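You operate a simulated robot arm through the tools that you are given. There is no shell and no other tool. Be economical: measure what you need, move in short steps, check, and stop when the job is done.

You run a simulated two-armed robot. Do the job below in one go: nothing can be reset, and whatever is moved stays where it is left.

JOB
Open the top blue drawer, take the black check block from there floor and put it on the top of the service table, then shut the drawer. Then turn the grey roll dial to 5. Keep to this order.

It is judged by the outcome, as a careful person would: the job done as asked, and still so three seconds after it is handed in. It fails if anything else is knocked over, pushed out of place, dropped, spilled or broken.

ROBOT AND FRAMES
Two 7-joint arms with two-finger parallel grippers on one trunk, on a base that drives. Base frame: it is fixed to the floor where the robot stands at the start and does not move with it; the origin is under the middle of the robot, x ahead of it, y to its left, z up. Lengths are in mm, angles in rad, forces in N, time in s.
The left shoulder is at the start at [50, 161, 1048], the right one opposite. With the tool pointing down near the work surface each hand reaches from about 100 to 660 mm from the robot's upright axis, wherever it stands, measured 20 degrees to its own side. Places, roughly: grey roll dial [-400, -7900, 1000]; top blue drawer [700, 100, 700]; top of the service table [-2200, 2500, 800]. Payload 3.43 kg a hand.
The tool frame of a hand sits at the grasp point between the pads (the TCP): z along the fingers, y along the line on which they close. The tips reach 30 mm beyond it. The gripper opens to 94 mm. The fingers are 28 mm wide and 10 mm thick; the gripper's body (50 by 96 mm) begins 55 mm behind the TCP.
Orientation is that of the tool frame in the base frame, as a unit quaternion [x, y, z, w]. With the fingers straight down and closing along the base's y, the tool's x points along the base's -x, its y along +y and its z along -z.

CONTROLS
- The arms move only by the tool arm_command. It takes "left_increments", "right_increments" or both (then of equal length, played together; a hand with none holds still); each is a list of rows, each a list of 7 numbers: the shift along the tool's x, y, z in mm, then the turn, a rotation vector about the tool's x, y, z in rad, then the closure, from 0 (fully open) to 1 (shut). In form: [[dx, dy, dz, wx, wy, wz, gripper], ...]. A call has 1 to 10 rows; each row is the pose to reach, as a shift and turn from the pose commanded when the call began, along the tool's axes at that moment. Each row takes 0.2 s and may step no farther than 50 mm and 0.15 rad from the row before; otherwise, or with a gripper value out of range, the whole call is refused. A pose out of reach is approached as far as the arm can. The call stops where the force on the tool passes 40 N (or 10 N more than at its start, if that is more) or the arm is blocked; 0.2 s more then pass. Each finger travels about 45 mm/s and halts on what it meets, pressing with about 21 N; the grip force reading is that of the motor and also rises with nothing between the fingers. The clock runs only during rows and for 0.2 s after the last one: add rows that repeat a pose to give the fingers time. The reply holds the time, the measured pose of the TCP, the force on the tool along the base axes, the opening and the grip force, in the units named above and with some noise, with the torque about the TCP (base axes, N m) and any sound that the robot's microphone picked up, and new pictures: "show" is both (left out), scene, wrist or none (wrist: the cameras of the hands that moved).
- Cameras (640 x 400 px; columns grow to the right, rows downward): "scene" is now at [122.9, -10.1, 1161.7]; the picture's right is [-0.12, -0.99, 0.00], its down [-0.66, 0.08, -0.74] and it looks along [0.74, -0.09, -0.67] (base axes); focal length 285 px, centre (320, 200). "left" rides on the left gripper at [76, -14, -102] in its tool frame; the picture's right is [0.18, 0.98, 0.00], its down [-0.75, 0.14, -0.64] and it looks along [-0.63, 0.12, 0.77] (tool axes); focal length 243 px, centre (320, 200). "right" rides on the right gripper at [76, 14, -103] in its tool frame; the picture's right is [-0.18, 0.98, 0.00], its down [-0.75, -0.14, -0.64] and it looks along [-0.63, -0.12, 0.77] (tool axes); focal length 243 px, centre (320, 200).
- lift_body(by): slides the trunk up (or, below 0, down) by that many mm; the arms and the scene camera ride with it, the base frame stays. It gives what a move gives, with no picture.
- base_move(legs): drives the robot by 1 to 6 legs, each [ahead, left, turn to the left] in mm, mm and rad, along the robot's own axes; the way and the turn of a leg run together, so that a leg with both is an arc; at most 1500 mm and 3.142 rad a leg. The arms and the cameras ride along, it lands a little off, and it stops where it bumps. It gives what a move gives, and a new picture of the scene camera.
- turn_head(pan, tilt): turns the head with the scene camera to pan (to the left, within 1.396 rad either way) and tilt (down, from -0.506 to 1.204), counted from straight ahead of the robot. It gives what a move gives, and a new picture of the scene camera.
- measure_at(camera, pixels): for up to 12 pixels [column, row] of the newest picture of that camera ("zoom" is the newest enlarged one), the place [x, y, z] in the base frame of the surface seen there, good to about 2 mm. No time passes.
- inspect(camera, box): a new picture of the part [left, top, right, bottom] of that camera's present view, enlarged. No time passes.
- sign_off(): hands the job in; it is judged then, once.

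Keep the steps short. Do not move on a guess: measure, check each grasp and each placing, and mend mistakes. In all there are 110 turns and 260 pictures (those below and enlarged ones count). Leave the grippers open and the arms clear of the work at the hand-in unless told otherwise, and finish with a single line.

The tools are called as name(argument=value, ...) on one line, values as JSON. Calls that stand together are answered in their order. arm_command: Moves the arms, as the interface text tells. Its arguments: {"type":"object","properties":{"left_increments":{"type":"array"},"right_increments":{"type":"array"},"show":{"type":"string","enum":["both","scene","wrist","none"]}},"required":[]} The other tools are called the same way: lift_body (by) slides the trunk up or down; base_move (legs) drives the base; turn_head (pan, tilt) turns the head that bears the scene camera; measure_at (camera, pixels) gives the place of the surface under pixels of a picture; inspect (camera, box) takes an enlarged picture of a part of a camera's view; sign_off () hands the job in.

At the start:

```text
time: 0.0
left_tool_pos: [482.9, 86.4, 935.2]
left_ee_rot: [-0.001, 1.0, 0.0, 0.0]
left_wrist_force: [1.1, -0.5, -0.2]
left_torque: [0.02, -0.02, -0.01]
left_opening: 94.1
left_grip_force: 0.0
right_tool_pos: [401.5, -248.8, 928.6]
right_ee_rot: [0.0, 1.0, -0.001, 0.0]
right_wrist_force: [0.4, 0.0, -0.3]
right_torque: [0.05, -0.03, -0.01]
right_opening: 93.9
right_grip_force: 0.1
trunk travel left (down, up): [-75.0, 192.0]
robot x, y, heading: [-3.7, 1.9, 0.003]
head pan, tilt: [-0.122, 0.731]
```

scene: 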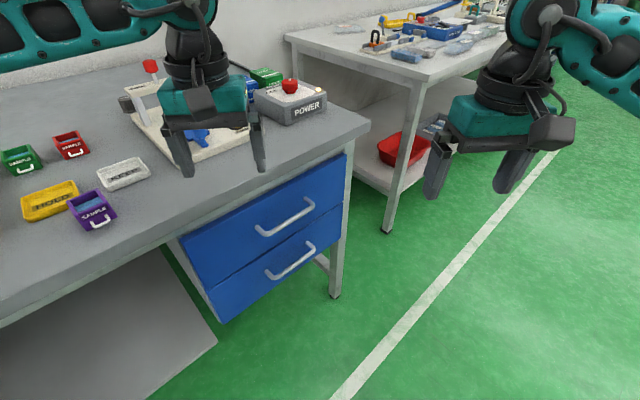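
right: 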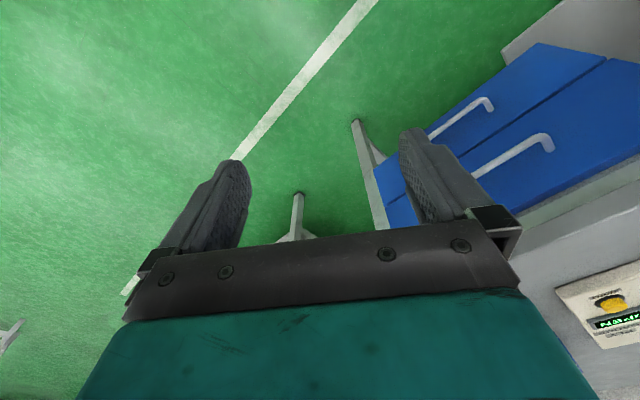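
left: 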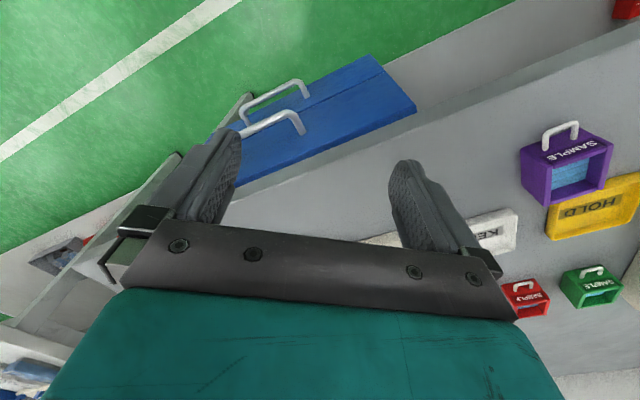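

I see the top blue drawer's handle near (258,232)–(313,203). I measure the handle and the drawer front corners.

measure_at(camera="scene", pixels=[[260, 231], [286, 222], [312, 204], [306, 199], [182, 243], [345, 156], [212, 285], [342, 200], [180, 238], [368, 125], [280, 205], [300, 240]])

inspect(camera="scene", box=[160, 130, 380, 330])

```text
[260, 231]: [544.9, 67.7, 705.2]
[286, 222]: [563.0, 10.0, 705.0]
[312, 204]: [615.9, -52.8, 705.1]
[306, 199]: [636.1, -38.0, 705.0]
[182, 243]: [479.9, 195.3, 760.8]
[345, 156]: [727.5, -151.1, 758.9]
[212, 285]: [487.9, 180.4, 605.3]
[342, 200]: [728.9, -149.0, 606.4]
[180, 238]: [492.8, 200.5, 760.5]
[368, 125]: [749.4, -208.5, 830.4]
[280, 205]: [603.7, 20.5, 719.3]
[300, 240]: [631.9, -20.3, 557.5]
```

```text
2.00 times, centred on (270, 230) of scene
```

zoom: 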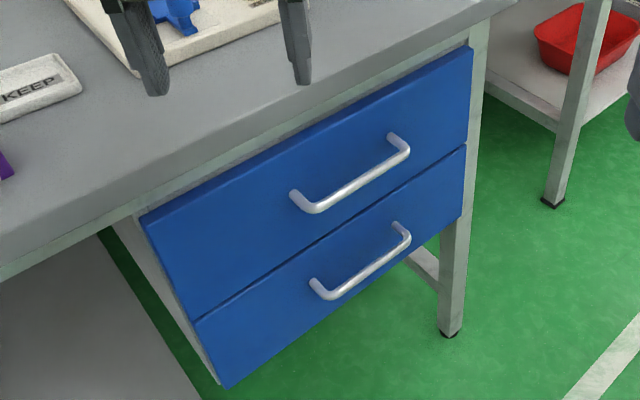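

The drawer front runs from (483,195) to (728,-151); its inward normal heads at about 0.615 rad, the front lies 507 mm from the origin and the handle bar is around [572,0,705]. I back off a little, turn square to it and shift right so the handle lies in the right hand's lane.

base_move(legs=[[-150, 0, 0], [0, 0, 0.613], [0, -230, 0]])

turn_head(pan=-0.2, tilt=0.75)

```text
time: 5.3
left_tool_pos: [330.1, 155.3, 933.8]
left_ee_rot: [-0.298, 0.955, -0.001, 0.0]
left_wrist_force: [0.8, -0.3, 0.1]
left_torque: [-0.01, -0.01, 0.0]
left_opening: 94.1
left_grip_force: 0.1
right_tool_pos: [452.9, -166.9, 927.7]
right_ee_rot: [-0.297, 0.955, 0.0, 0.0]
right_wrist_force: [0.5, -0.6, -0.1]
right_torque: [0.0, -0.01, 0.01]
right_opening: 94.3
right_grip_force: 0.0
trunk travel left (down, up): [-75.0, 192.0]
robot x, y, heading: [-19.9, -188.3, 0.602]
head pan, tilt: [-0.122, 0.731]
```

scene: 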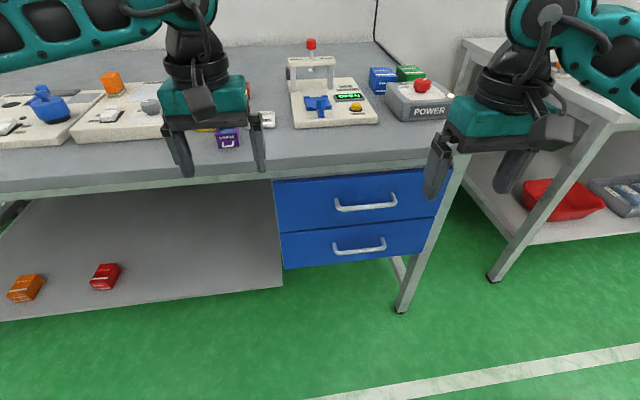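

```text
time: 5.9
left_tool_pos: [329.7, 156.8, 935.2]
left_ee_rot: [-0.299, 0.954, 0.0, -0.001]
left_wrist_force: [-0.1, 0.4, 0.4]
left_torque: [-0.02, 0.01, -0.02]
left_opening: 94.0
left_grip_force: 0.0
right_tool_pos: [453.7, -167.7, 928.7]
right_ee_rot: [-0.298, 0.955, 0.0, 0.0]
right_wrist_force: [0.6, 0.0, -0.1]
right_torque: [0.02, -0.02, 0.0]
right_opening: 94.0
right_grip_force: 0.0
trunk travel left (down, up): [-75.0, 192.0]
robot x, y, heading: [-17.4, -191.7, 0.609]
head pan, tilt: [-0.201, 0.75]
```

scene: 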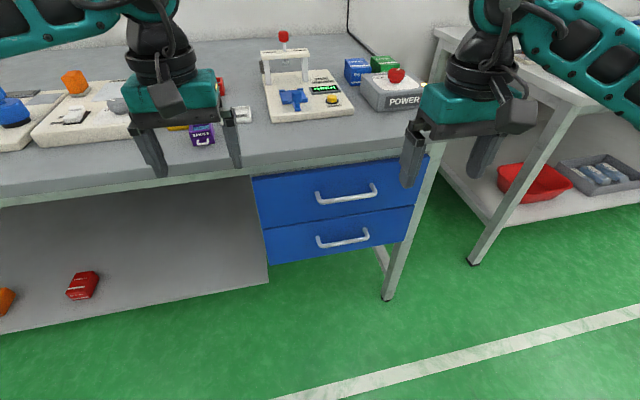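

Now facing the drawer. I measure the top handle bar (318..377,190) and front corners for the precise normal.

measure_at(camera="scene", pixels=[[325, 203], [347, 199], [370, 193], [262, 190], [405, 165], [270, 222], [408, 195], [270, 174], [255, 168], [415, 140], [348, 190], [347, 240]])

inspect(camera="scene", box=[240, 130, 440, 255])

```text
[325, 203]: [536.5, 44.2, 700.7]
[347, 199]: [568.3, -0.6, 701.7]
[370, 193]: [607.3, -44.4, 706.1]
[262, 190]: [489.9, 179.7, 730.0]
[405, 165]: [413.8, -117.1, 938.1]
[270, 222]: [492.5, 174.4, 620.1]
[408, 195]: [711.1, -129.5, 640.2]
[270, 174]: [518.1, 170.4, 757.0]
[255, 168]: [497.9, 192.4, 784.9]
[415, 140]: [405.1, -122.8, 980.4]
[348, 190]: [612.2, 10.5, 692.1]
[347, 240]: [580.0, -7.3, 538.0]
```

```text
3.20 times, centred on (340, 192) of scene
```

zoom: 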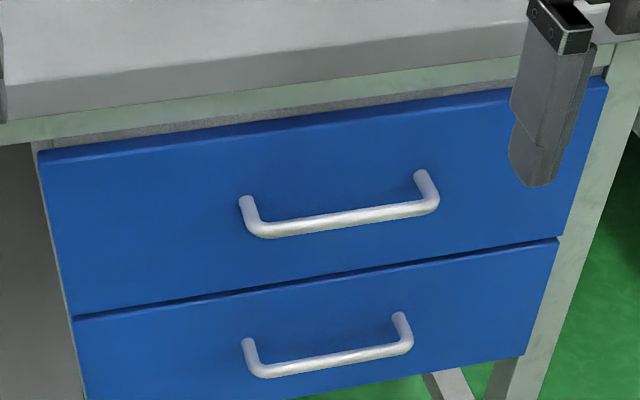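

Normal heading is ≈0.62, bar centre at u≈467 (along the normal), s≈332, z≈703, standing 36 mm off the front. The hand must point forward with its fingers closing vertically. First I yaw the right hand 1.5 rad, moving it 90 mm forward.

arm_command(right_increments=[[-9, 0, 0, 0, 0, 0.15, 0], [-18, 0, 0, 0, 0, 0.3, 0], [-27, 0, 0, 0, 0, 0.45, 0], [-36, 0, 0, 0, 0, 0.6, 0], [-45, 0, 0, 0, 0, 0.75, 0], [-54, 0, 0, 0, 0, 0.9, 0], [-63, 0, 0, 0, 0, 1.05, 0], [-72, 0, 0, 0, 0, 1.2, 0], [-81, 0, 0, 0, 0, 1.35, 0], [-90, 0, 0, 0, 0, 1.5, 0]], show="scene")

```text
time: 8.1
left_tool_pos: [330.1, 157.1, 936.1]
left_ee_rot: [-0.299, 0.954, 0.0, 0.0]
left_wrist_force: [0.5, -0.5, 0.1]
left_torque: [0.0, 0.01, -0.01]
left_opening: 94.2
left_grip_force: 0.1
right_tool_pos: [527.8, -116.0, 928.2]
right_ee_rot: [0.435, 0.901, 0.0, 0.0]
right_wrist_force: [0.1, -0.3, -0.3]
right_torque: [0.02, 0.02, 0.03]
right_opening: 94.0
right_grip_force: 0.1
trunk travel left (down, up): [-75.0, 192.0]
robot x, y, heading: [-19.6, -188.2, 0.605]
head pan, tilt: [-0.201, 0.75]
```

scene: 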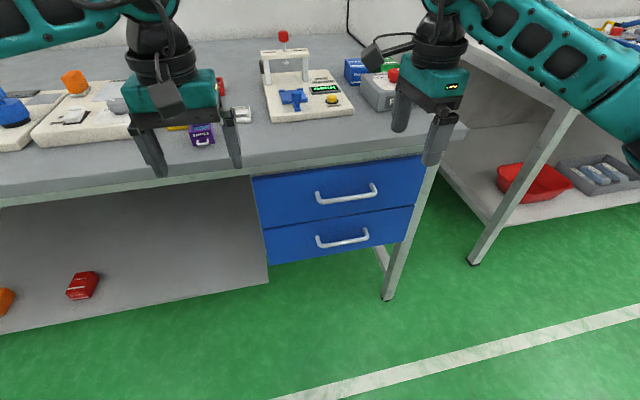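

Yaw worked. Now I pitch the fingers forward (−1.5 rad about tool x) while lowering 220 mm and shifting 65 mm left, well in front of the handle.

arm_command(right_increments=[[6.5, 0, 22, -0.15, 0, 0, 0], [13, 0, 44, -0.3, 0, 0, 0], [19.5, 0, 66, -0.45, 0, 0, 0], [26, 0, 88, -0.6, 0, 0, 0], [32.5, 0, 110, -0.75, 0, 0, 0], [39, 0, 132, -0.9, 0, 0, 0], [45.5, 0, 154, -1.05, 0, 0, 0], [52, 0, 176, -1.2, 0, 0, 0], [58.5, 0, 198, -1.35, 0, 0, 0], [65, 0, 220, -1.5, 0, 0, 0]])

```text
time: 10.3
left_tool_pos: [330.1, 156.2, 935.5]
left_ee_rot: [-0.298, 0.954, 0.0, 0.001]
left_wrist_force: [0.2, 0.5, 0.7]
left_torque: [0.02, 0.02, 0.03]
left_opening: 94.0
left_grip_force: 0.0
right_tool_pos: [501.2, -84.1, 800.5]
right_ee_rot: [0.39, 0.816, 0.386, 0.184]
right_wrist_force: [-0.6, -0.5, 1.0]
right_torque: [0.0, 0.01, -0.01]
right_opening: 94.4
right_grip_force: 0.1
right hand out of reach, approached as far as the arm can: row 6, 7, 8, 9, 10
trunk travel left (down, up): [-75.0, 192.0]
robot x, y, heading: [-16.3, -191.4, 0.605]
head pan, tilt: [-0.201, 0.75]
```

scene: 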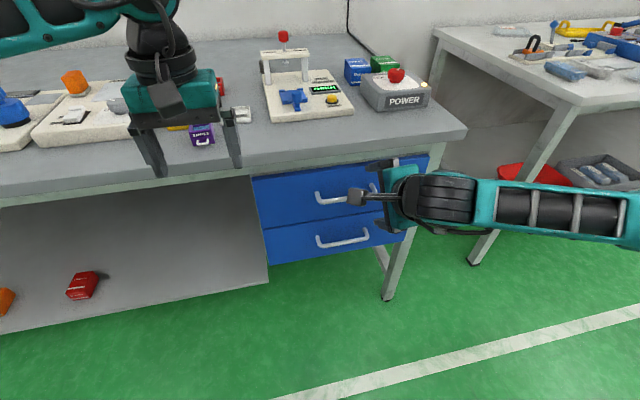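
right: 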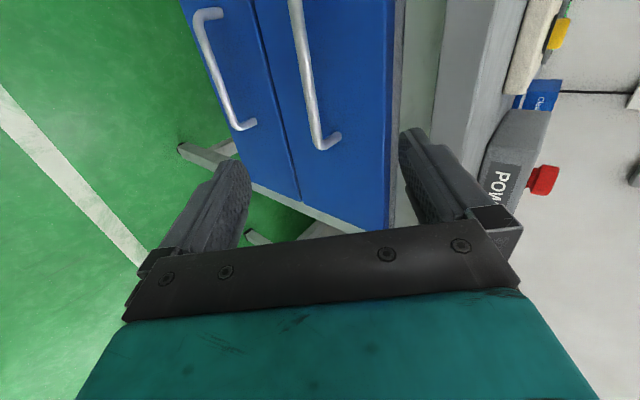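

The arm stopped at about 40° below horizontal, z 800: reach is cramped close in. I back the base 150 mm and lower the trunk 70 mm to give the arm better room.

base_move(legs=[[-150, 0, 0.012]])

lift_body(by=-70)

```text
time: 11.7
left_tool_pos: [203.4, 73.2, 934.6]
left_ee_rot: [-0.305, 0.952, 0.0, -0.001]
left_wrist_force: [0.2, -0.1, -0.2]
left_torque: [-0.01, -0.04, 0.0]
left_opening: 94.1
left_grip_force: 0.2
right_tool_pos: [377.3, -162.7, 799.6]
right_ee_rot: [0.385, 0.818, 0.387, 0.181]
right_wrist_force: [-0.5, -0.5, -0.6]
right_torque: [-0.01, -0.01, -0.01]
right_opening: 94.1
right_grip_force: 0.1
trunk travel left (down, up): [-75.0, 192.0]
robot x, y, heading: [-141.2, -277.6, 0.618]
head pan, tilt: [-0.201, 0.75]
```

scene: 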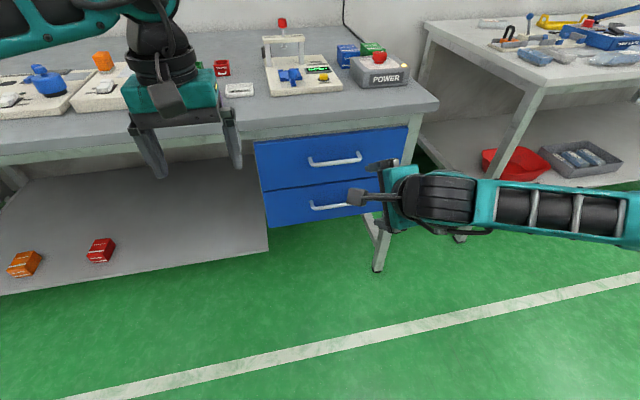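

```text
time: 12.8
left_tool_pos: [203.5, 74.9, 865.6]
left_ee_rot: [-0.305, 0.952, 0.0, 0.0]
left_wrist_force: [0.1, 0.5, 0.4]
left_torque: [0.02, 0.01, 0.02]
left_opening: 93.8
left_grip_force: 0.0
right_tool_pos: [378.0, -162.9, 730.5]
right_ee_rot: [0.385, 0.818, 0.387, 0.181]
right_wrist_force: [-1.0, 0.8, -0.4]
right_torque: [-0.01, -0.02, 0.01]
right_opening: 94.2
right_grip_force: 0.1
trunk travel left (down, up): [-5.0, 262.0]
robot x, y, heading: [-140.8, -277.8, 0.621]
head pan, tilt: [-0.201, 0.75]
```

Now the hand is at u=213, s=352, z=730. I push it forward 150 mm while levelling the fingers and correcting yaw.

arm_command(right_increments=[[2, 8, 13, -0.07, 0, 0, 0], [4, 15, 26, -0.14, 0, 0, 0], [6, 23, 40, -0.21, 0, 0, 0], [8, 30, 53, -0.28, 0, 0, 0], [10, 38, 66, -0.35, 0, 0, 0], [12, 46, 79, -0.42, 0, 0, 0], [14, 53, 92, -0.49, 0, 0, 0], [16, 61, 106, -0.56, 0, 0, 0], [18, 68, 119, -0.63, 0, 0, 0], [20, 76, 132, -0.69, 0, 0, 0]])

```text
time: 15.0
left_tool_pos: [203.0, 73.3, 864.9]
left_ee_rot: [-0.305, 0.952, 0.0, 0.0]
left_wrist_force: [0.2, 0.6, 0.6]
left_torque: [-0.03, 0.0, 0.01]
left_opening: 94.0
left_grip_force: 0.1
right_tool_pos: [380.7, -98.8, 775.7]
right_ee_rot: [0.288, 0.812, 0.479, 0.167]
right_wrist_force: [-0.5, -0.1, -0.4]
right_torque: [0.0, 0.02, 0.01]
right_opening: 94.4
right_grip_force: 0.1
right hand out of reach, approached as far as the arm can: row 1, 2, 3, 4, 5, 6, 7, 8, 9, 10
trunk travel left (down, up): [-5.0, 262.0]
robot x, y, heading: [-141.9, -275.9, 0.615]
head pan, tilt: [-0.201, 0.75]
```

scene: 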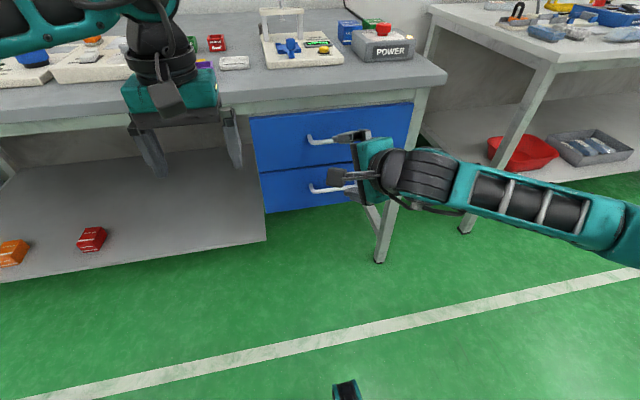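
right: 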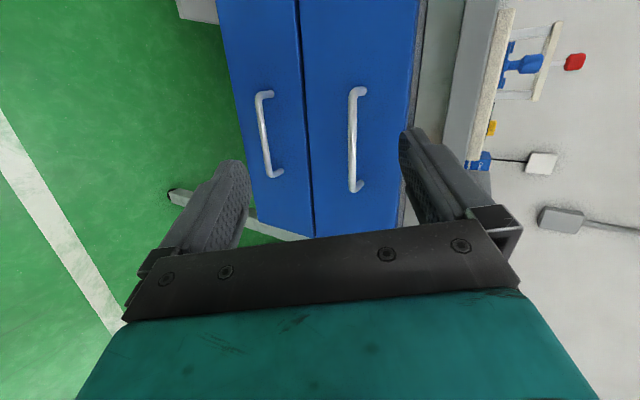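

The wrist limits with the forearm sideways. I try extending the arm farther forward (which straightens the forearm) together with the full orientation correction, ending just short of the handle.

arm_command(right_increments=[[-7.5, 1.5, 17, 0, 0, 0, 0], [-15, 3, 34, 0, 0, 0, 0], [-22.4, 4.4, 51, -0.06, -0.03, 0.01, 0], [-30, 6, 68, -0.12, -0.06, 0.015, 0], [-37, 7, 85, -0.19, -0.1, 0.02, 0], [-45, 9, 102, -0.25, -0.133, 0.03, 0], [-52, 10, 119, -0.31, -0.166, 0.04, 0], [-60, 12, 136, -0.377, -0.2, 0.047, 0], [-67, 13, 153, -0.44, -0.233, 0.055, 0], [-74.7, 14.5, 169.8, -0.503, -0.267, 0.063, 0]])

```text
time: 17.2
left_tool_pos: [201.8, 73.8, 863.9]
left_ee_rot: [-0.305, 0.952, 0.0, -0.001]
left_wrist_force: [0.9, 0.5, 0.3]
left_torque: [-0.01, 0.01, -0.01]
left_opening: 93.8
left_grip_force: 0.1
right_tool_pos: [534.5, -21.3, 705.0]
right_ee_rot: [0.324, 0.629, 0.628, 0.325]
right_wrist_force: [0.6, 0.5, 0.1]
right_torque: [0.0, 0.0, 0.04]
right_opening: 94.0
right_grip_force: 0.1
right hand out of reach, approached as far as the arm can: row 3, 4, 5
trunk travel left (down, up): [-5.0, 262.0]
robot x, y, heading: [-139.9, -276.7, 0.619]
head pan, tilt: [-0.201, 0.75]
```

scene: 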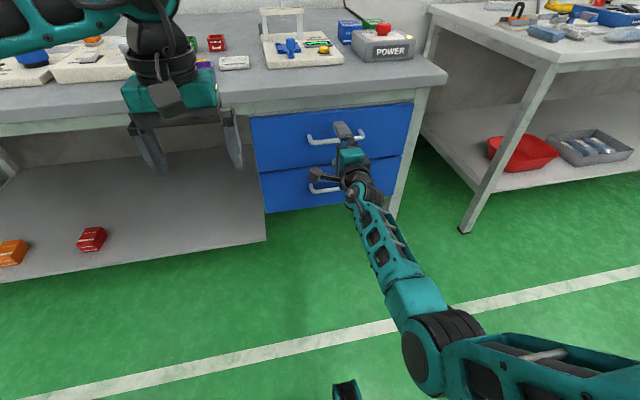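
right: 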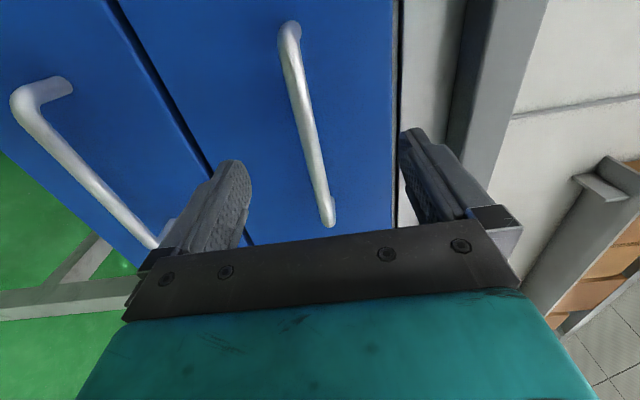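

The hand is now level and square at u=423, s=328, z=705, straddling the bar. I advance 38 mm and close.

arm_command(right_increments=[[0, 0, 13, 0, 0, 0, 0], [0, 0, 26, 0, 0, 0, 0], [0, 0, 38, 0, 0, 0, 0], [0, 0, 38, 0, 0, 0, 0.4], [0, 0, 38, 0, 0, 0, 0.8], [0, 0, 38, 0, 0, 0, 1], [0, 0, 38, 0, 0, 0, 1], [0, 0, 38, 0, 0, 0, 1]], show="wrist")

```text
time: 19.0
left_tool_pos: [203.7, 75.1, 864.4]
left_ee_rot: [-0.305, 0.952, 0.0, -0.001]
left_wrist_force: [0.4, 0.5, 0.5]
left_torque: [0.01, 0.05, 0.0]
left_opening: 93.9
left_grip_force: 0.0
right_tool_pos: [565.6, 0.2, 699.2]
right_ee_rot: [0.325, 0.633, 0.625, 0.321]
right_wrist_force: [-1.1, -0.9, -13.4]
right_torque: [-0.12, 0.08, -0.03]
right_opening: 11.9
right_grip_force: 20.9
trunk travel left (down, up): [-5.0, 262.0]
robot x, y, heading: [-142.9, -276.9, 0.62]
head pan, tilt: [-0.201, 0.75]
```

right: 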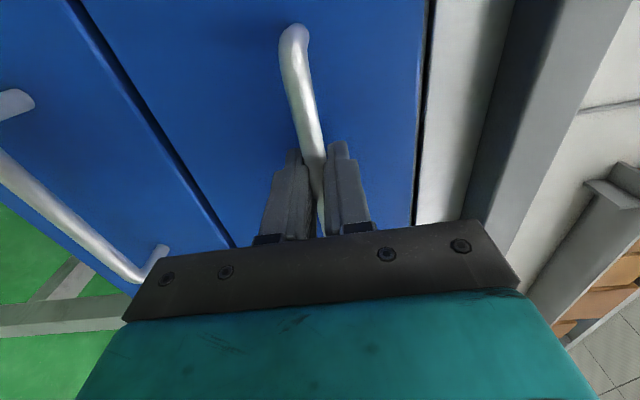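

The bar is gripped (opening 11.9 mm, 21 N). I relieve the vertical load by 5 mm, then pull by driving back 120 mm and check.

arm_command(right_increments=[[0, -3, 0, 0, 0, 0, 1], [0, -5, 0, 0, 0, 0, 1]], show="none")

base_move(legs=[[-120, 0, 0]])

```text
time: 19.6
left_tool_pos: [203.0, 73.9, 865.3]
left_ee_rot: [-0.305, 0.952, 0.001, 0.0]
left_wrist_force: [0.6, -0.4, -0.1]
left_torque: [0.0, 0.01, -0.03]
left_opening: 94.3
left_grip_force: 0.1
right_tool_pos: [566.6, 0.2, 698.8]
right_ee_rot: [0.324, 0.63, 0.628, 0.322]
right_wrist_force: [-13.9, -10.5, -9.9]
right_torque: [-0.01, 0.14, 0.9]
right_opening: 11.5
right_grip_force: 44.9
trunk travel left (down, up): [-5.0, 262.0]
robot x, y, heading: [-146.0, -275.5, 0.615]
head pan, tilt: [-0.201, 0.75]
```

```text
time: 20.8
left_tool_pos: [104.1, 5.0, 865.2]
left_ee_rot: [-0.305, 0.952, 0.0, 0.0]
left_wrist_force: [0.2, 0.1, 0.2]
left_torque: [-0.01, -0.01, 0.01]
left_opening: 94.0
left_grip_force: 0.1
right_tool_pos: [469.0, -70.3, 699.0]
right_ee_rot: [0.325, 0.629, 0.628, 0.323]
right_wrist_force: [3.6, -5.5, -11.3]
right_torque: [-0.12, 0.07, 0.62]
right_opening: 11.6
right_grip_force: 45.1
trunk travel left (down, up): [-5.0, 262.0]
robot x, y, heading: [-240.5, -343.2, 0.62]
head pan, tilt: [-0.201, 0.75]
```

scene: 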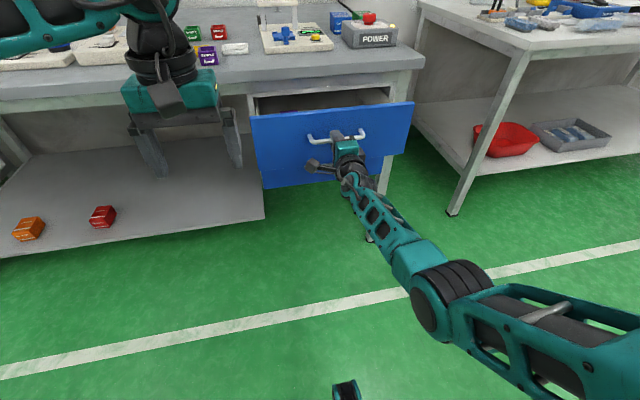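

The drawer slides out (120 mm). I drive back another 140 mm.

base_move(legs=[[-140, 0, 0]])

```text
time: 22.2
left_tool_pos: [-9.2, -77.3, 864.4]
left_ee_rot: [-0.305, 0.952, -0.001, -0.001]
left_wrist_force: [-0.4, -0.4, 0.5]
left_torque: [0.02, -0.01, 0.02]
left_opening: 94.2
left_grip_force: 0.0
right_tool_pos: [355.3, -151.8, 699.1]
right_ee_rot: [0.324, 0.63, 0.627, 0.325]
right_wrist_force: [4.0, -5.6, -5.4]
right_torque: [0.03, 0.15, 0.62]
right_opening: 11.6
right_grip_force: 45.3
trunk travel left (down, up): [-5.0, 262.0]
robot x, y, heading: [-354.9, -426.8, 0.617]
head pan, tilt: [-0.201, 0.75]
```

scene: 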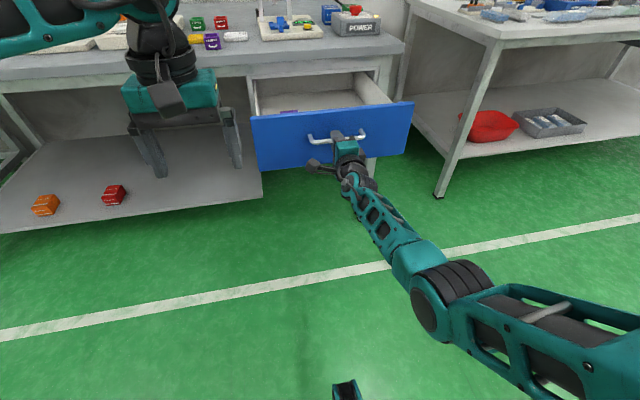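

Drawer is 260 mm open. I pull 40 mm more for access.

base_move(legs=[[-40, 0, 0]])

inspect(camera="scene", box=[235, 50, 425, 170])

```text
time: 23.0
left_tool_pos: [-41.8, -99.9, 865.4]
left_ee_rot: [-0.305, 0.952, 0.0, -0.001]
left_wrist_force: [0.2, -0.6, -0.2]
left_torque: [0.0, 0.02, 0.0]
left_opening: 93.7
left_grip_force: 0.1
right_tool_pos: [322.3, -174.7, 698.7]
right_ee_rot: [0.324, 0.629, 0.627, 0.325]
right_wrist_force: [0.7, -2.7, -2.8]
right_torque: [0.15, 0.2, 0.67]
right_opening: 11.7
right_grip_force: 45.3
trunk travel left (down, up): [-5.0, 262.0]
robot x, y, heading: [-385.4, -451.2, 0.616]
head pan, tilt: [-0.201, 0.75]
```

scene: 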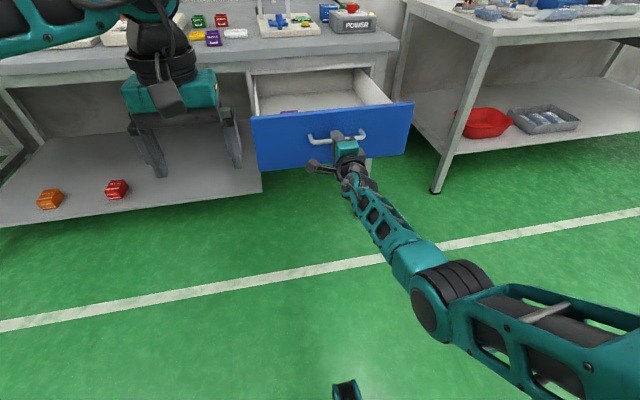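

```text
3.33 times, centred on (330, 110) of scene
```

zoom: 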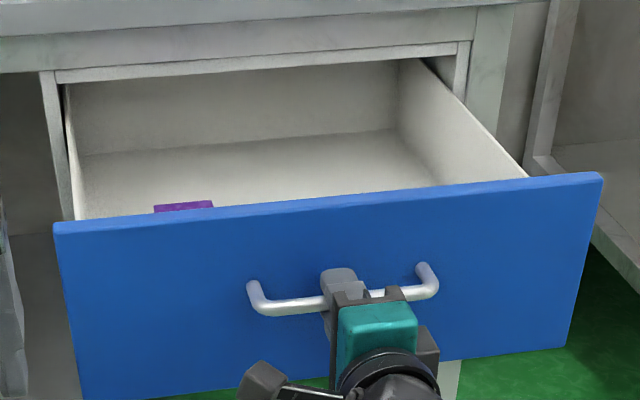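

Nearly fully open (300 mm): the back wall shows at the cabinet. I release the handle and open the fingers.

arm_command(right_increments=[[0, 0, 0, 0, 0, 0, 0.6], [0, 0, 0, 0, 0, 0, 0.2], [0, 0, 0, 0, 0, 0, 0], [0, 0, 0, 0, 0, 0, 0], [0, 0, 0, 0, 0, 0, 0], [0, 0, 0, 0, 0, 0, 0]], show="none")

base_move(legs=[[-120, 0, 0]])

lift_body(by=200)

turn_head(pan=-0.2, tilt=0.7)

```text
time: 24.4
left_tool_pos: [-42.3, -100.7, 864.7]
left_ee_rot: [-0.304, 0.953, 0.0, -0.001]
left_wrist_force: [-0.1, 0.0, 0.2]
left_torque: [0.0, 0.01, 0.0]
left_opening: 94.1
left_grip_force: 0.0
right_tool_pos: [322.1, -175.3, 699.2]
right_ee_rot: [0.324, 0.63, 0.627, 0.324]
right_wrist_force: [0.7, 0.4, 0.1]
right_torque: [-0.01, -0.01, 0.02]
right_opening: 94.1
right_grip_force: 0.0
trunk travel left (down, up): [-5.0, 262.0]
robot x, y, heading: [-388.3, -449.6, 0.615]
head pan, tilt: [-0.201, 0.75]
```

```text
time: 25.7
left_tool_pos: [-140.9, -170.1, 865.7]
left_ee_rot: [-0.305, 0.952, 0.001, 0.0]
left_wrist_force: [-0.3, -0.2, -0.6]
left_torque: [0.01, -0.02, -0.01]
left_opening: 93.9
left_grip_force: 0.0
right_tool_pos: [224.7, -246.6, 699.9]
right_ee_rot: [0.324, 0.629, 0.627, 0.325]
right_wrist_force: [0.2, -0.3, 0.6]
right_torque: [0.0, 0.02, -0.02]
right_opening: 94.0
right_grip_force: 0.1
trunk travel left (down, up): [-5.0, 262.0]
robot x, y, heading: [-484.7, -522.1, 0.621]
head pan, tilt: [-0.201, 0.75]
```

scene: 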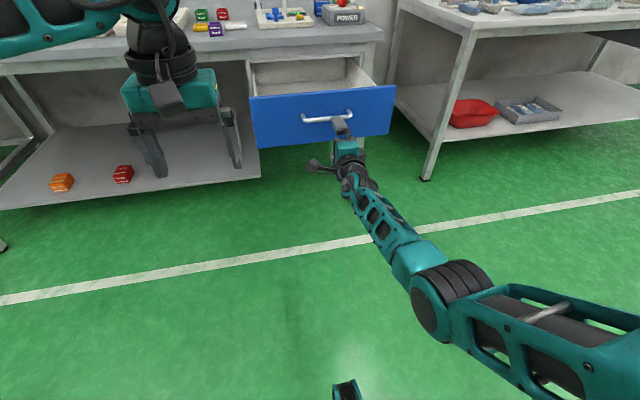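

```text
time: 27.9
left_tool_pos: [-140.0, -170.6, 1065.0]
left_ee_rot: [-0.305, 0.952, 0.001, 0.0]
left_wrist_force: [0.2, 0.2, 0.1]
left_torque: [-0.01, 0.03, -0.01]
left_opening: 93.9
left_grip_force: 0.0
right_tool_pos: [223.9, -245.8, 899.2]
right_ee_rot: [0.324, 0.63, 0.628, 0.324]
right_wrist_force: [0.2, -0.3, 0.5]
right_torque: [-0.02, -0.01, -0.02]
right_opening: 94.4
right_grip_force: 0.1
trunk travel left (down, up): [-205.0, 62.0]
robot x, y, heading: [-483.4, -520.0, 0.618]
head pan, tilt: [-0.201, 0.75]
```

```text
time: 28.5
left_tool_pos: [-140.1, -169.5, 1064.8]
left_ee_rot: [-0.305, 0.952, 0.0, 0.0]
left_wrist_force: [-0.1, 0.1, 0.3]
left_torque: [-0.01, 0.07, 0.0]
left_opening: 94.1
left_grip_force: 0.0
right_tool_pos: [224.9, -245.9, 898.1]
right_ee_rot: [0.324, 0.629, 0.627, 0.324]
right_wrist_force: [-0.2, 0.4, 0.1]
right_torque: [-0.05, 0.01, 0.01]
right_opening: 94.0
right_grip_force: 0.1
trunk travel left (down, up): [-205.0, 62.0]
robot x, y, heading: [-485.4, -521.5, 0.62]
head pan, tilt: [-0.201, 0.7]
```

scene: 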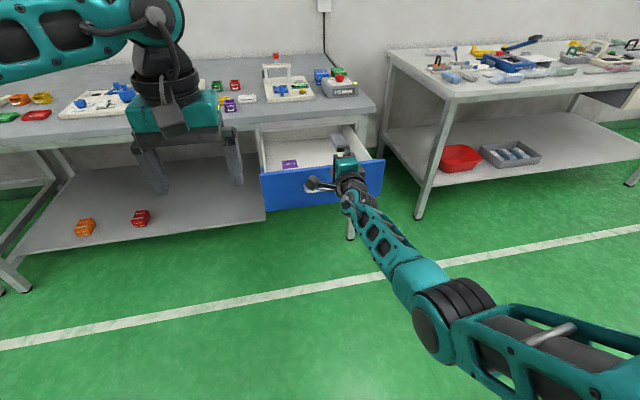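

I bring the right hand back to fingers-down (pitch +1.5 about tool x, in free space above the drawer's height).

arm_command(right_increments=[[0, 5, 0, 0.15, 0, 0, 0], [0, 10, 0, 0.3, 0, 0, 0], [0, 15, -5, 0.45, 0, 0, 0], [0, 20, -10, 0.6, 0, 0, 0], [0, 25, -20, 0.75, 0, 0, 0], [0, 30, -30, 0.9, 0, 0, 0], [0, 35, -40, 1.05, 0, 0, 0], [0, 40, -50, 1.2, 0, 0, 0], [0, 45, -60, 1.35, 0, 0, 0], [0, 50, -70, 1.5, 0, 0, 0]], show="scene")

```text
time: 30.7
left_tool_pos: [-140.4, -170.0, 1064.9]
left_ee_rot: [-0.305, 0.952, 0.0, 0.0]
left_wrist_force: [0.4, -0.2, -0.3]
left_torque: [-0.04, 0.0, 0.02]
left_opening: 94.1
left_grip_force: 0.1
right_tool_pos: [237.0, -246.5, 895.3]
right_ee_rot: [0.369, 0.713, 0.529, 0.275]
right_wrist_force: [-0.7, -0.5, -1.1]
right_torque: [0.01, 0.0, 0.02]
right_opening: 94.0
right_grip_force: 0.1
right hand out of reach, approached as far as the arm can: row 2, 3, 4, 5, 6, 7, 8, 9, 10
trunk travel left (down, up): [-205.0, 62.0]
robot x, y, heading: [-486.0, -521.1, 0.617]
head pan, tilt: [-0.201, 0.7]
```

scene: 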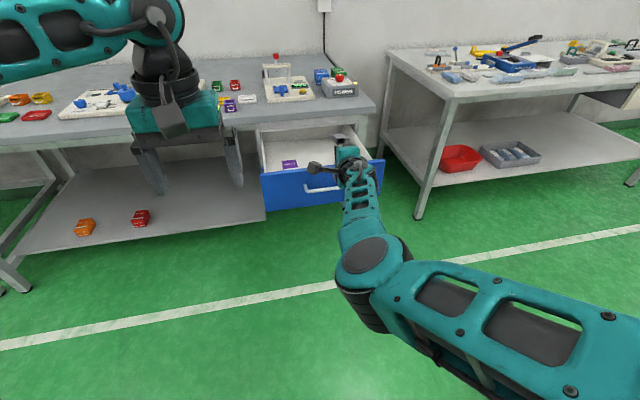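

The arm was too stretched for that. I retract 250 mm while pitching down.

arm_command(right_increments=[[0, -7, -24, 0, 0, 0, 0], [0, -14, -48, 0.14, 0, 0, 0], [0, -22, -72, 0.28, 0, 0, 0], [0, -29, -96, 0.42, 0, 0, 0], [0, -36, -120, 0.56, 0, 0, 0], [0, -43, -143, 0.7, 0, 0, 0], [0, -50, -167, 0.84, 0, 0, 0], [0, -58, -191, 0.98, 0, 0, 0], [0, -65, -215, 1.12, 0, 0, 0], [0, -72, -239, 1.27, 0, 0, 0]], show="scene")

```text
time: 32.0
left_tool_pos: [-139.5, -169.6, 1064.2]
left_ee_rot: [-0.305, 0.952, 0.001, -0.001]
left_wrist_force: [0.0, -0.2, 0.5]
left_torque: [-0.03, -0.03, 0.01]
left_opening: 93.9
left_grip_force: 0.1
right_tool_pos: [151.1, -385.3, 905.5]
right_ee_rot: [0.361, 0.755, 0.514, 0.192]
right_wrist_force: [0.0, -0.4, -0.5]
right_torque: [0.0, -0.02, 0.02]
right_opening: 93.8
right_grip_force: 0.1
right hand out of reach, approached as far as the arm can: row 1, 2, 3, 4, 5, 6
trunk travel left (down, up): [-205.0, 62.0]
robot x, y, heading: [-485.3, -521.7, 0.62]
head pan, tilt: [-0.201, 0.7]
stopped in row 6 (right hand): the arm was blocked; the commanded pose is now the measured one
```

scene: 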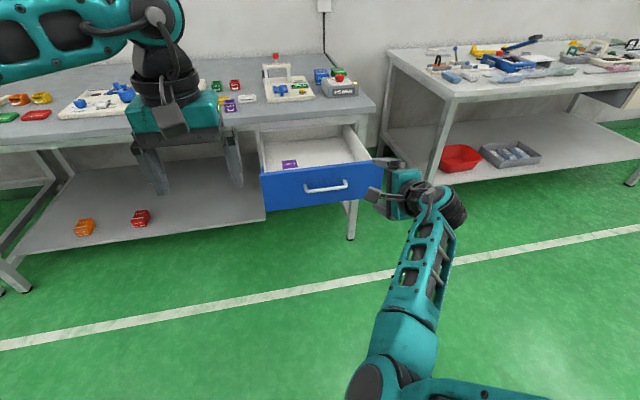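

I try pitching down in place from here.

arm_command(right_increments=[[0, 0, 0, 0.12, 0, 0, 0], [0, 0, 0, 0.24, 0, 0, 0], [0, 0, 0, 0.36, 0, 0, 0], [0, 0, 0, 0.48, 0, 0, 0], [0, 0, 0, 0.6, 0, 0, 0], [0, 0, 0, 0.72, 0, 0, 0], [0, 0, 0, 0.84, 0, 0, 0], [0, 0, 0, 0.96, 0, 0, 0], [0, 0, 0, 1.08, 0, 0, 0], [0, 0, 0, 1.17, 0, 0, 0]], show="scene")

```text
time: 34.2
left_tool_pos: [-139.6, -170.2, 1064.2]
left_ee_rot: [-0.305, 0.952, 0.0, 0.0]
left_wrist_force: [0.2, 0.6, -0.4]
left_torque: [0.01, -0.01, 0.03]
left_opening: 93.6
left_grip_force: 0.1
right_tool_pos: [149.9, -385.9, 902.6]
right_ee_rot: [0.407, 0.912, 0.008, -0.041]
right_wrist_force: [-0.6, 0.0, -0.9]
right_torque: [0.03, 0.01, -0.01]
right_opening: 94.1
right_grip_force: 0.0
trunk travel left (down, up): [-205.0, 62.0]
robot x, y, heading: [-487.8, -519.4, 0.617]
head pan, tilt: [-0.201, 0.7]
```

scene: 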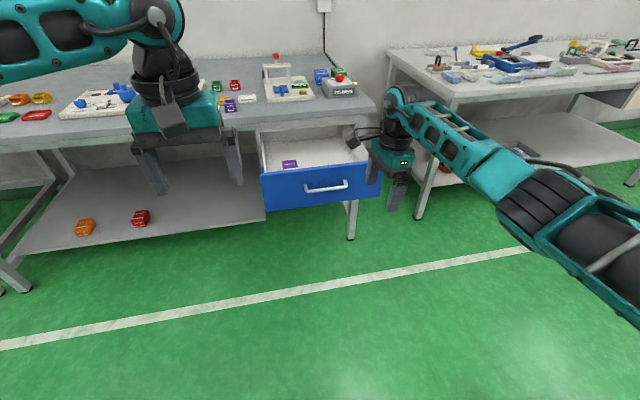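

Fingers down again. Now I drive 200 mm forward to look into the drawer (right hand stays short of its front, above it).

base_move(legs=[[200, 0, 0]])

inspect(camera="scene", box=[220, 100, 420, 260])

```text
time: 35.8
left_tool_pos: [23.2, -55.1, 1064.6]
left_ee_rot: [-0.304, 0.953, -0.001, -0.001]
left_wrist_force: [0.6, -0.8, -0.2]
left_torque: [0.02, 0.03, -0.01]
left_opening: 93.9
left_grip_force: 0.0
right_tool_pos: [314.4, -272.2, 902.0]
right_ee_rot: [0.407, 0.912, 0.01, -0.04]
right_wrist_force: [0.7, -0.1, -0.7]
right_torque: [-0.06, 0.02, -0.02]
right_opening: 94.3
right_grip_force: 0.0
trunk travel left (down, up): [-205.0, 62.0]
robot x, y, heading: [-322.5, -406.7, 0.618]
head pan, tilt: [-0.201, 0.7]
```

scene: 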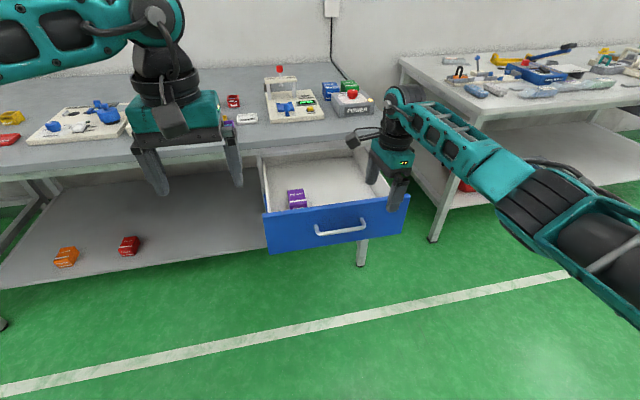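

```text
2.50 times, centred on (320, 180) of scene
```

zoom: 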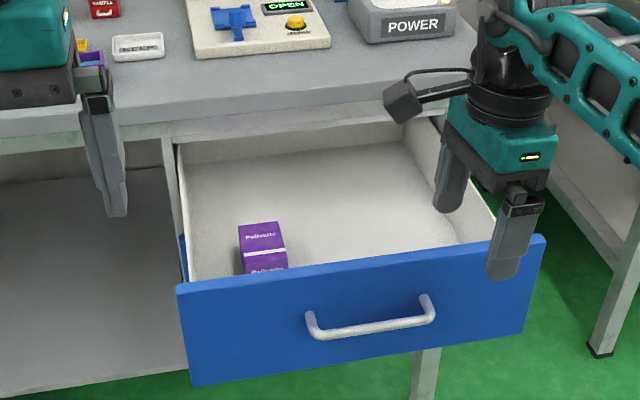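

Only a purple block is visible so far; the near part hides behind the front. I drive 250 mm closer and raise the trunk 60 mm for a steeper view.

base_move(legs=[[240, 0, 0]])

lift_body(by=60)

turn_head(pan=-0.1, tilt=0.95)

```text
time: 37.6
left_tool_pos: [217.6, 84.2, 1064.8]
left_ee_rot: [-0.305, 0.952, 0.0, -0.001]
left_wrist_force: [0.1, 0.1, -0.9]
left_torque: [0.01, 0.04, -0.01]
left_opening: 94.0
left_grip_force: 0.1
right_tool_pos: [509.6, -131.4, 902.1]
right_ee_rot: [0.408, 0.912, 0.01, -0.04]
right_wrist_force: [0.6, 0.5, -0.9]
right_torque: [-0.04, -0.01, -0.01]
right_opening: 93.9
right_grip_force: 0.0
trunk travel left (down, up): [-205.0, 62.0]
robot x, y, heading: [-125.1, -266.0, 0.617]
head pan, tilt: [-0.201, 0.7]
```

scene: 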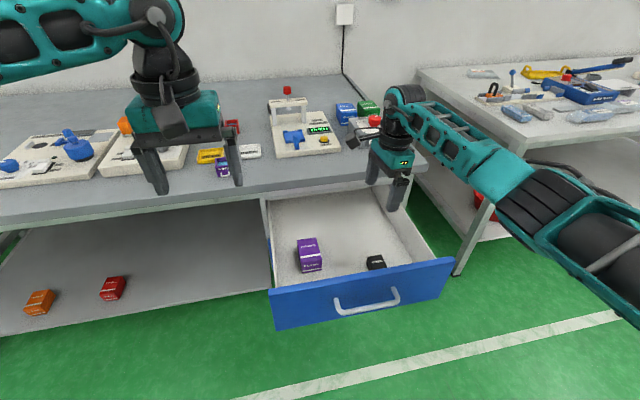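

```text
time: 38.6
left_tool_pos: [218.1, 83.8, 1123.7]
left_ee_rot: [-0.306, 0.952, 0.0, -0.001]
left_wrist_force: [-0.9, -0.4, -0.4]
left_torque: [-0.01, -0.01, -0.01]
left_opening: 94.0
left_grip_force: 0.1
right_tool_pos: [509.2, -131.9, 961.9]
right_ee_rot: [0.407, 0.913, 0.009, -0.04]
right_wrist_force: [0.5, 0.3, 0.1]
right_torque: [0.01, -0.01, -0.01]
right_opening: 94.0
right_grip_force: 0.0
trunk travel left (down, up): [-265.0, 2.0]
robot x, y, heading: [-126.3, -268.1, 0.617]
head pan, tilt: [-0.201, 0.7]
```

```text
time: 39.4
left_tool_pos: [216.8, 83.7, 1124.7]
left_ee_rot: [-0.305, 0.952, 0.0, 0.0]
left_wrist_force: [0.3, -0.8, -0.8]
left_torque: [0.02, -0.02, 0.02]
left_opening: 93.9
left_grip_force: 0.1
right_tool_pos: [508.2, -132.1, 962.7]
right_ee_rot: [0.407, 0.913, 0.01, -0.04]
right_wrist_force: [-0.2, 0.4, -0.6]
right_torque: [0.01, 0.0, 0.0]
right_opening: 94.0
right_grip_force: 0.0
trunk travel left (down, up): [-265.0, 2.0]
robot x, y, heading: [-127.1, -267.4, 0.618]
head pan, tilt: [-0.099, 0.949]
```

scene: 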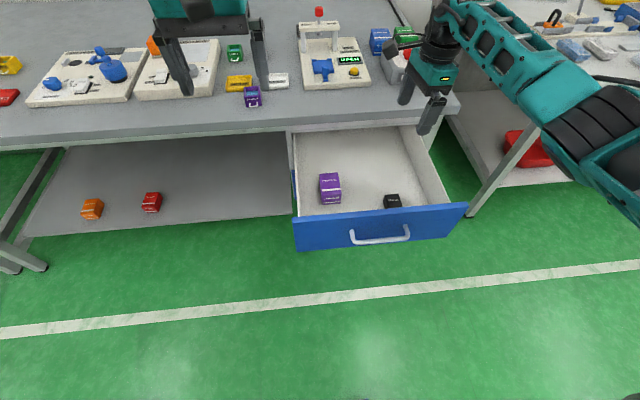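

The black block shows at (392,201) in the drawer. I enlarge and measure it and its surroundings.

inspect(camera="scene", box=[300, 140, 460, 240])

measure_at(camera="scene", pixels=[[392, 197], [386, 196], [398, 195], [392, 205], [375, 205], [372, 190], [410, 190], [295, 216], [465, 203], [440, 190], [380, 239], [380, 211]])

```text
4.00 times, centred on (380, 190) of scene
```

zoom: 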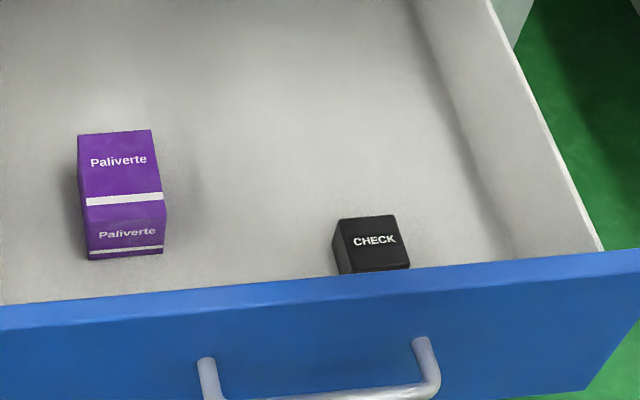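

```text
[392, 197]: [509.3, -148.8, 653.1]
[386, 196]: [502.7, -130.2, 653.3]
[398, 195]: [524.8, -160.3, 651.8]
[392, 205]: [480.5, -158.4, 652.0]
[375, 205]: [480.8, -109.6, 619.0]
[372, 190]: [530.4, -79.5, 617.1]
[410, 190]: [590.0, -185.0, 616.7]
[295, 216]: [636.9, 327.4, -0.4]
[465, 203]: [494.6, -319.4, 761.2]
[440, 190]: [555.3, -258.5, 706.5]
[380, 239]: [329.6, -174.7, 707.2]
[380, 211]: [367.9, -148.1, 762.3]
```

measure_at(camera="zoom", pixels=[[341, 223], [393, 219], [406, 260], [352, 266], [374, 241], [345, 268], [440, 150], [598, 248], [10, 312], [300, 290]])

```text
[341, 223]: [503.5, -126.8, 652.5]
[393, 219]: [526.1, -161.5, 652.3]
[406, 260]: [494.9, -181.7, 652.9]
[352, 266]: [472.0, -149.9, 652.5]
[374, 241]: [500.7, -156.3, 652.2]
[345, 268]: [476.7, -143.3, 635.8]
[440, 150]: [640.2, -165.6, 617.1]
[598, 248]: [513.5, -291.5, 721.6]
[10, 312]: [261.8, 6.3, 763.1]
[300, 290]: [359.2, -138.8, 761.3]
```

The black block reads "CHECK": centre about [499,-155], top z 653, floor 617, ~40 mm wide. The right hand is nearly above it. I level the hand and centre it over the block.

arm_command(right_increments=[[-5, -11, 0, -0.01, -0.04, 0.06, 0], [-11, -22, 0, -0.02, -0.08, 0.125, 0], [-11, -22, 0, -0.02, -0.08, 0.125, 0]], show="none")

lift_body(by=-150)

inspect(camera="scene", box=[0, 0, 640, 400])

inspect(camera="right", box=[0, 0, 640, 400])

```text
time: 40.2
left_tool_pos: [218.4, 84.5, 1125.1]
left_ee_rot: [-0.306, 0.952, -0.001, 0.001]
left_wrist_force: [-0.2, 1.2, -0.3]
left_torque: [0.0, -0.01, 0.0]
left_opening: 94.0
left_grip_force: 0.0
right_tool_pos: [500.1, -154.3, 961.8]
right_ee_rot: [0.465, 0.885, -0.001, 0.0]
right_wrist_force: [0.2, 0.0, -1.1]
right_torque: [-0.01, -0.01, 0.03]
right_opening: 94.0
right_grip_force: 0.0
trunk travel left (down, up): [-265.0, 2.0]
robot x, y, heading: [-125.8, -269.1, 0.614]
head pan, tilt: [-0.099, 0.949]
```

```text
time: 41.9
left_tool_pos: [217.7, 83.6, 976.1]
left_ee_rot: [-0.305, 0.952, 0.0, 0.0]
left_wrist_force: [0.1, 0.1, -0.1]
left_torque: [0.02, -0.01, -0.01]
left_opening: 93.9
left_grip_force: 0.0
right_tool_pos: [498.4, -154.9, 811.8]
right_ee_rot: [0.463, 0.886, 0.0, 0.0]
right_wrist_force: [0.8, -0.2, 0.7]
right_torque: [0.0, 0.01, 0.01]
right_opening: 93.7
right_grip_force: 0.0
trunk travel left (down, up): [-115.0, 152.0]
robot x, y, heading: [-128.7, -268.5, 0.614]
head pan, tilt: [-0.099, 0.949]
```

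```text
1.00 times, centred on (320, 200) of scene (not enlarged: the box is as wide or as high as the picture)
```

zoom: 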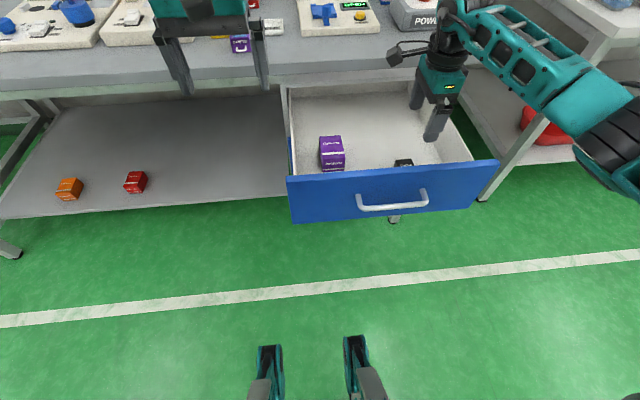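

```text
1.00 times, centred on (320, 200) of right (not enlarged: the box is as wide or as high as the picture)
```

zoom: 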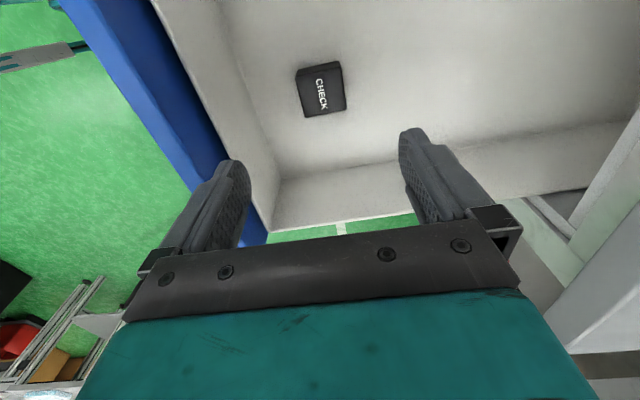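

The block sits beneath the hand. Before lowering more, I check the elbow and forearm against the second table and recheck the block from the right camera.

measure_at(camera="scene", pixels=[[610, 40], [585, 20], [600, 150], [560, 110], [540, 60], [636, 190], [520, 170], [500, 160], [480, 198]])

measure_at(camera="right", pixels=[[299, 74], [338, 66], [343, 108], [305, 114], [320, 90], [260, 160], [200, 180]])

```text
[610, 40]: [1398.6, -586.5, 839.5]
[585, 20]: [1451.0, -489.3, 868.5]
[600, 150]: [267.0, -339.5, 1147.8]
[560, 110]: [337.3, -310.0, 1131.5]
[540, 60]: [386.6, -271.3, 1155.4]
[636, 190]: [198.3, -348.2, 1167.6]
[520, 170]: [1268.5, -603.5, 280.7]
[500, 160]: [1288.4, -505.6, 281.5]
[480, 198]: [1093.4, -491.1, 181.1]
```

```text
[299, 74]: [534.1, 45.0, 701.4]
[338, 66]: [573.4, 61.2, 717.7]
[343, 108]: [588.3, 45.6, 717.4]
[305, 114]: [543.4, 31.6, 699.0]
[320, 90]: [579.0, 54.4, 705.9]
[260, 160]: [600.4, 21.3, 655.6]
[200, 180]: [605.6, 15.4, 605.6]
```

The arm is well clear of the other table. I lower the trunk 110 mm (TCP to ~702, tips 672, above the block top 653) and look.

lift_body(by=-110)

arm_command(right_increments=[[0, 0, 0, 0, 0, 0, 0]], show="both")

```text
time: 43.3
left_tool_pos: [217.4, 84.3, 866.2]
left_ee_rot: [-0.305, 0.952, 0.0, 0.0]
left_wrist_force: [-0.4, -0.5, 0.4]
left_torque: [0.01, 0.01, -0.02]
left_opening: 93.7
left_grip_force: 0.0
right_tool_pos: [499.3, -155.0, 701.9]
right_ee_rot: [0.464, 0.886, 0.0, -0.001]
right_wrist_force: [0.4, 0.1, -0.2]
right_torque: [0.02, -0.01, 0.02]
right_opening: 93.9
right_grip_force: 0.1
trunk travel left (down, up): [-5.0, 262.0]
robot x, y, heading: [-127.0, -266.1, 0.619]
head pan, tilt: [-0.099, 0.949]
```

```text
time: 43.7
left_tool_pos: [217.7, 84.0, 864.8]
left_ee_rot: [-0.305, 0.952, 0.0, 0.0]
left_wrist_force: [-0.3, 0.5, 0.6]
left_torque: [-0.05, 0.02, 0.03]
left_opening: 93.9
left_grip_force: 0.1
right_tool_pos: [499.7, -155.1, 701.8]
right_ee_rot: [0.464, 0.886, 0.0, -0.001]
right_wrist_force: [0.4, 0.1, 0.0]
right_torque: [-0.01, 0.02, -0.01]
right_opening: 94.2
right_grip_force: 0.1
trunk travel left (down, up): [-5.0, 262.0]
robot x, y, heading: [-129.5, -266.5, 0.62]
head pan, tilt: [-0.099, 0.949]
```

scene: 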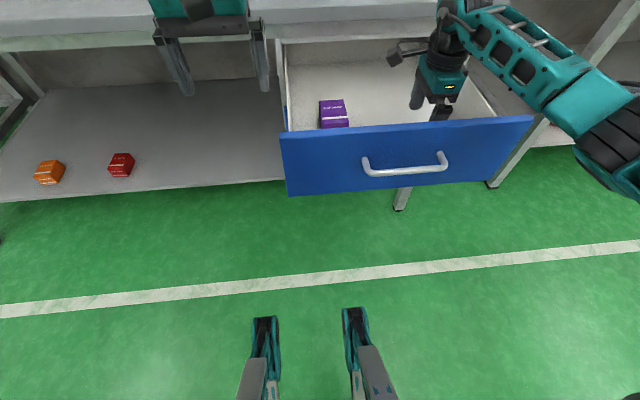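
right: 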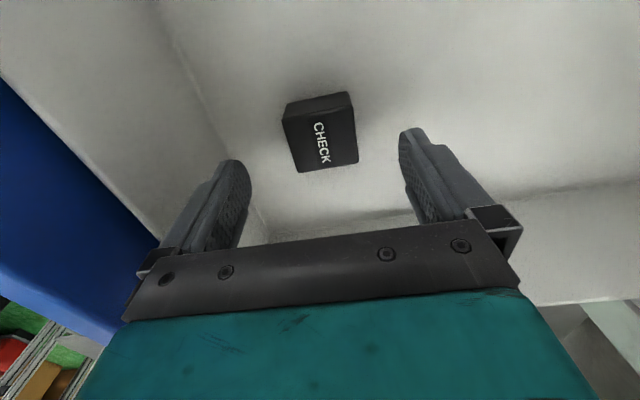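

measure_at(camera="right", pixels=[[285, 121], [349, 107], [355, 157], [301, 169], [320, 140], [230, 190], [420, 130]])

```text
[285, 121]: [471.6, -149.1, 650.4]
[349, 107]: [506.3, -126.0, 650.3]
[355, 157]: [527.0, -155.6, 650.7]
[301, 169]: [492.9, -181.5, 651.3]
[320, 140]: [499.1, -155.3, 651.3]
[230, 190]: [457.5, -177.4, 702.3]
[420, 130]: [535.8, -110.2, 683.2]
```

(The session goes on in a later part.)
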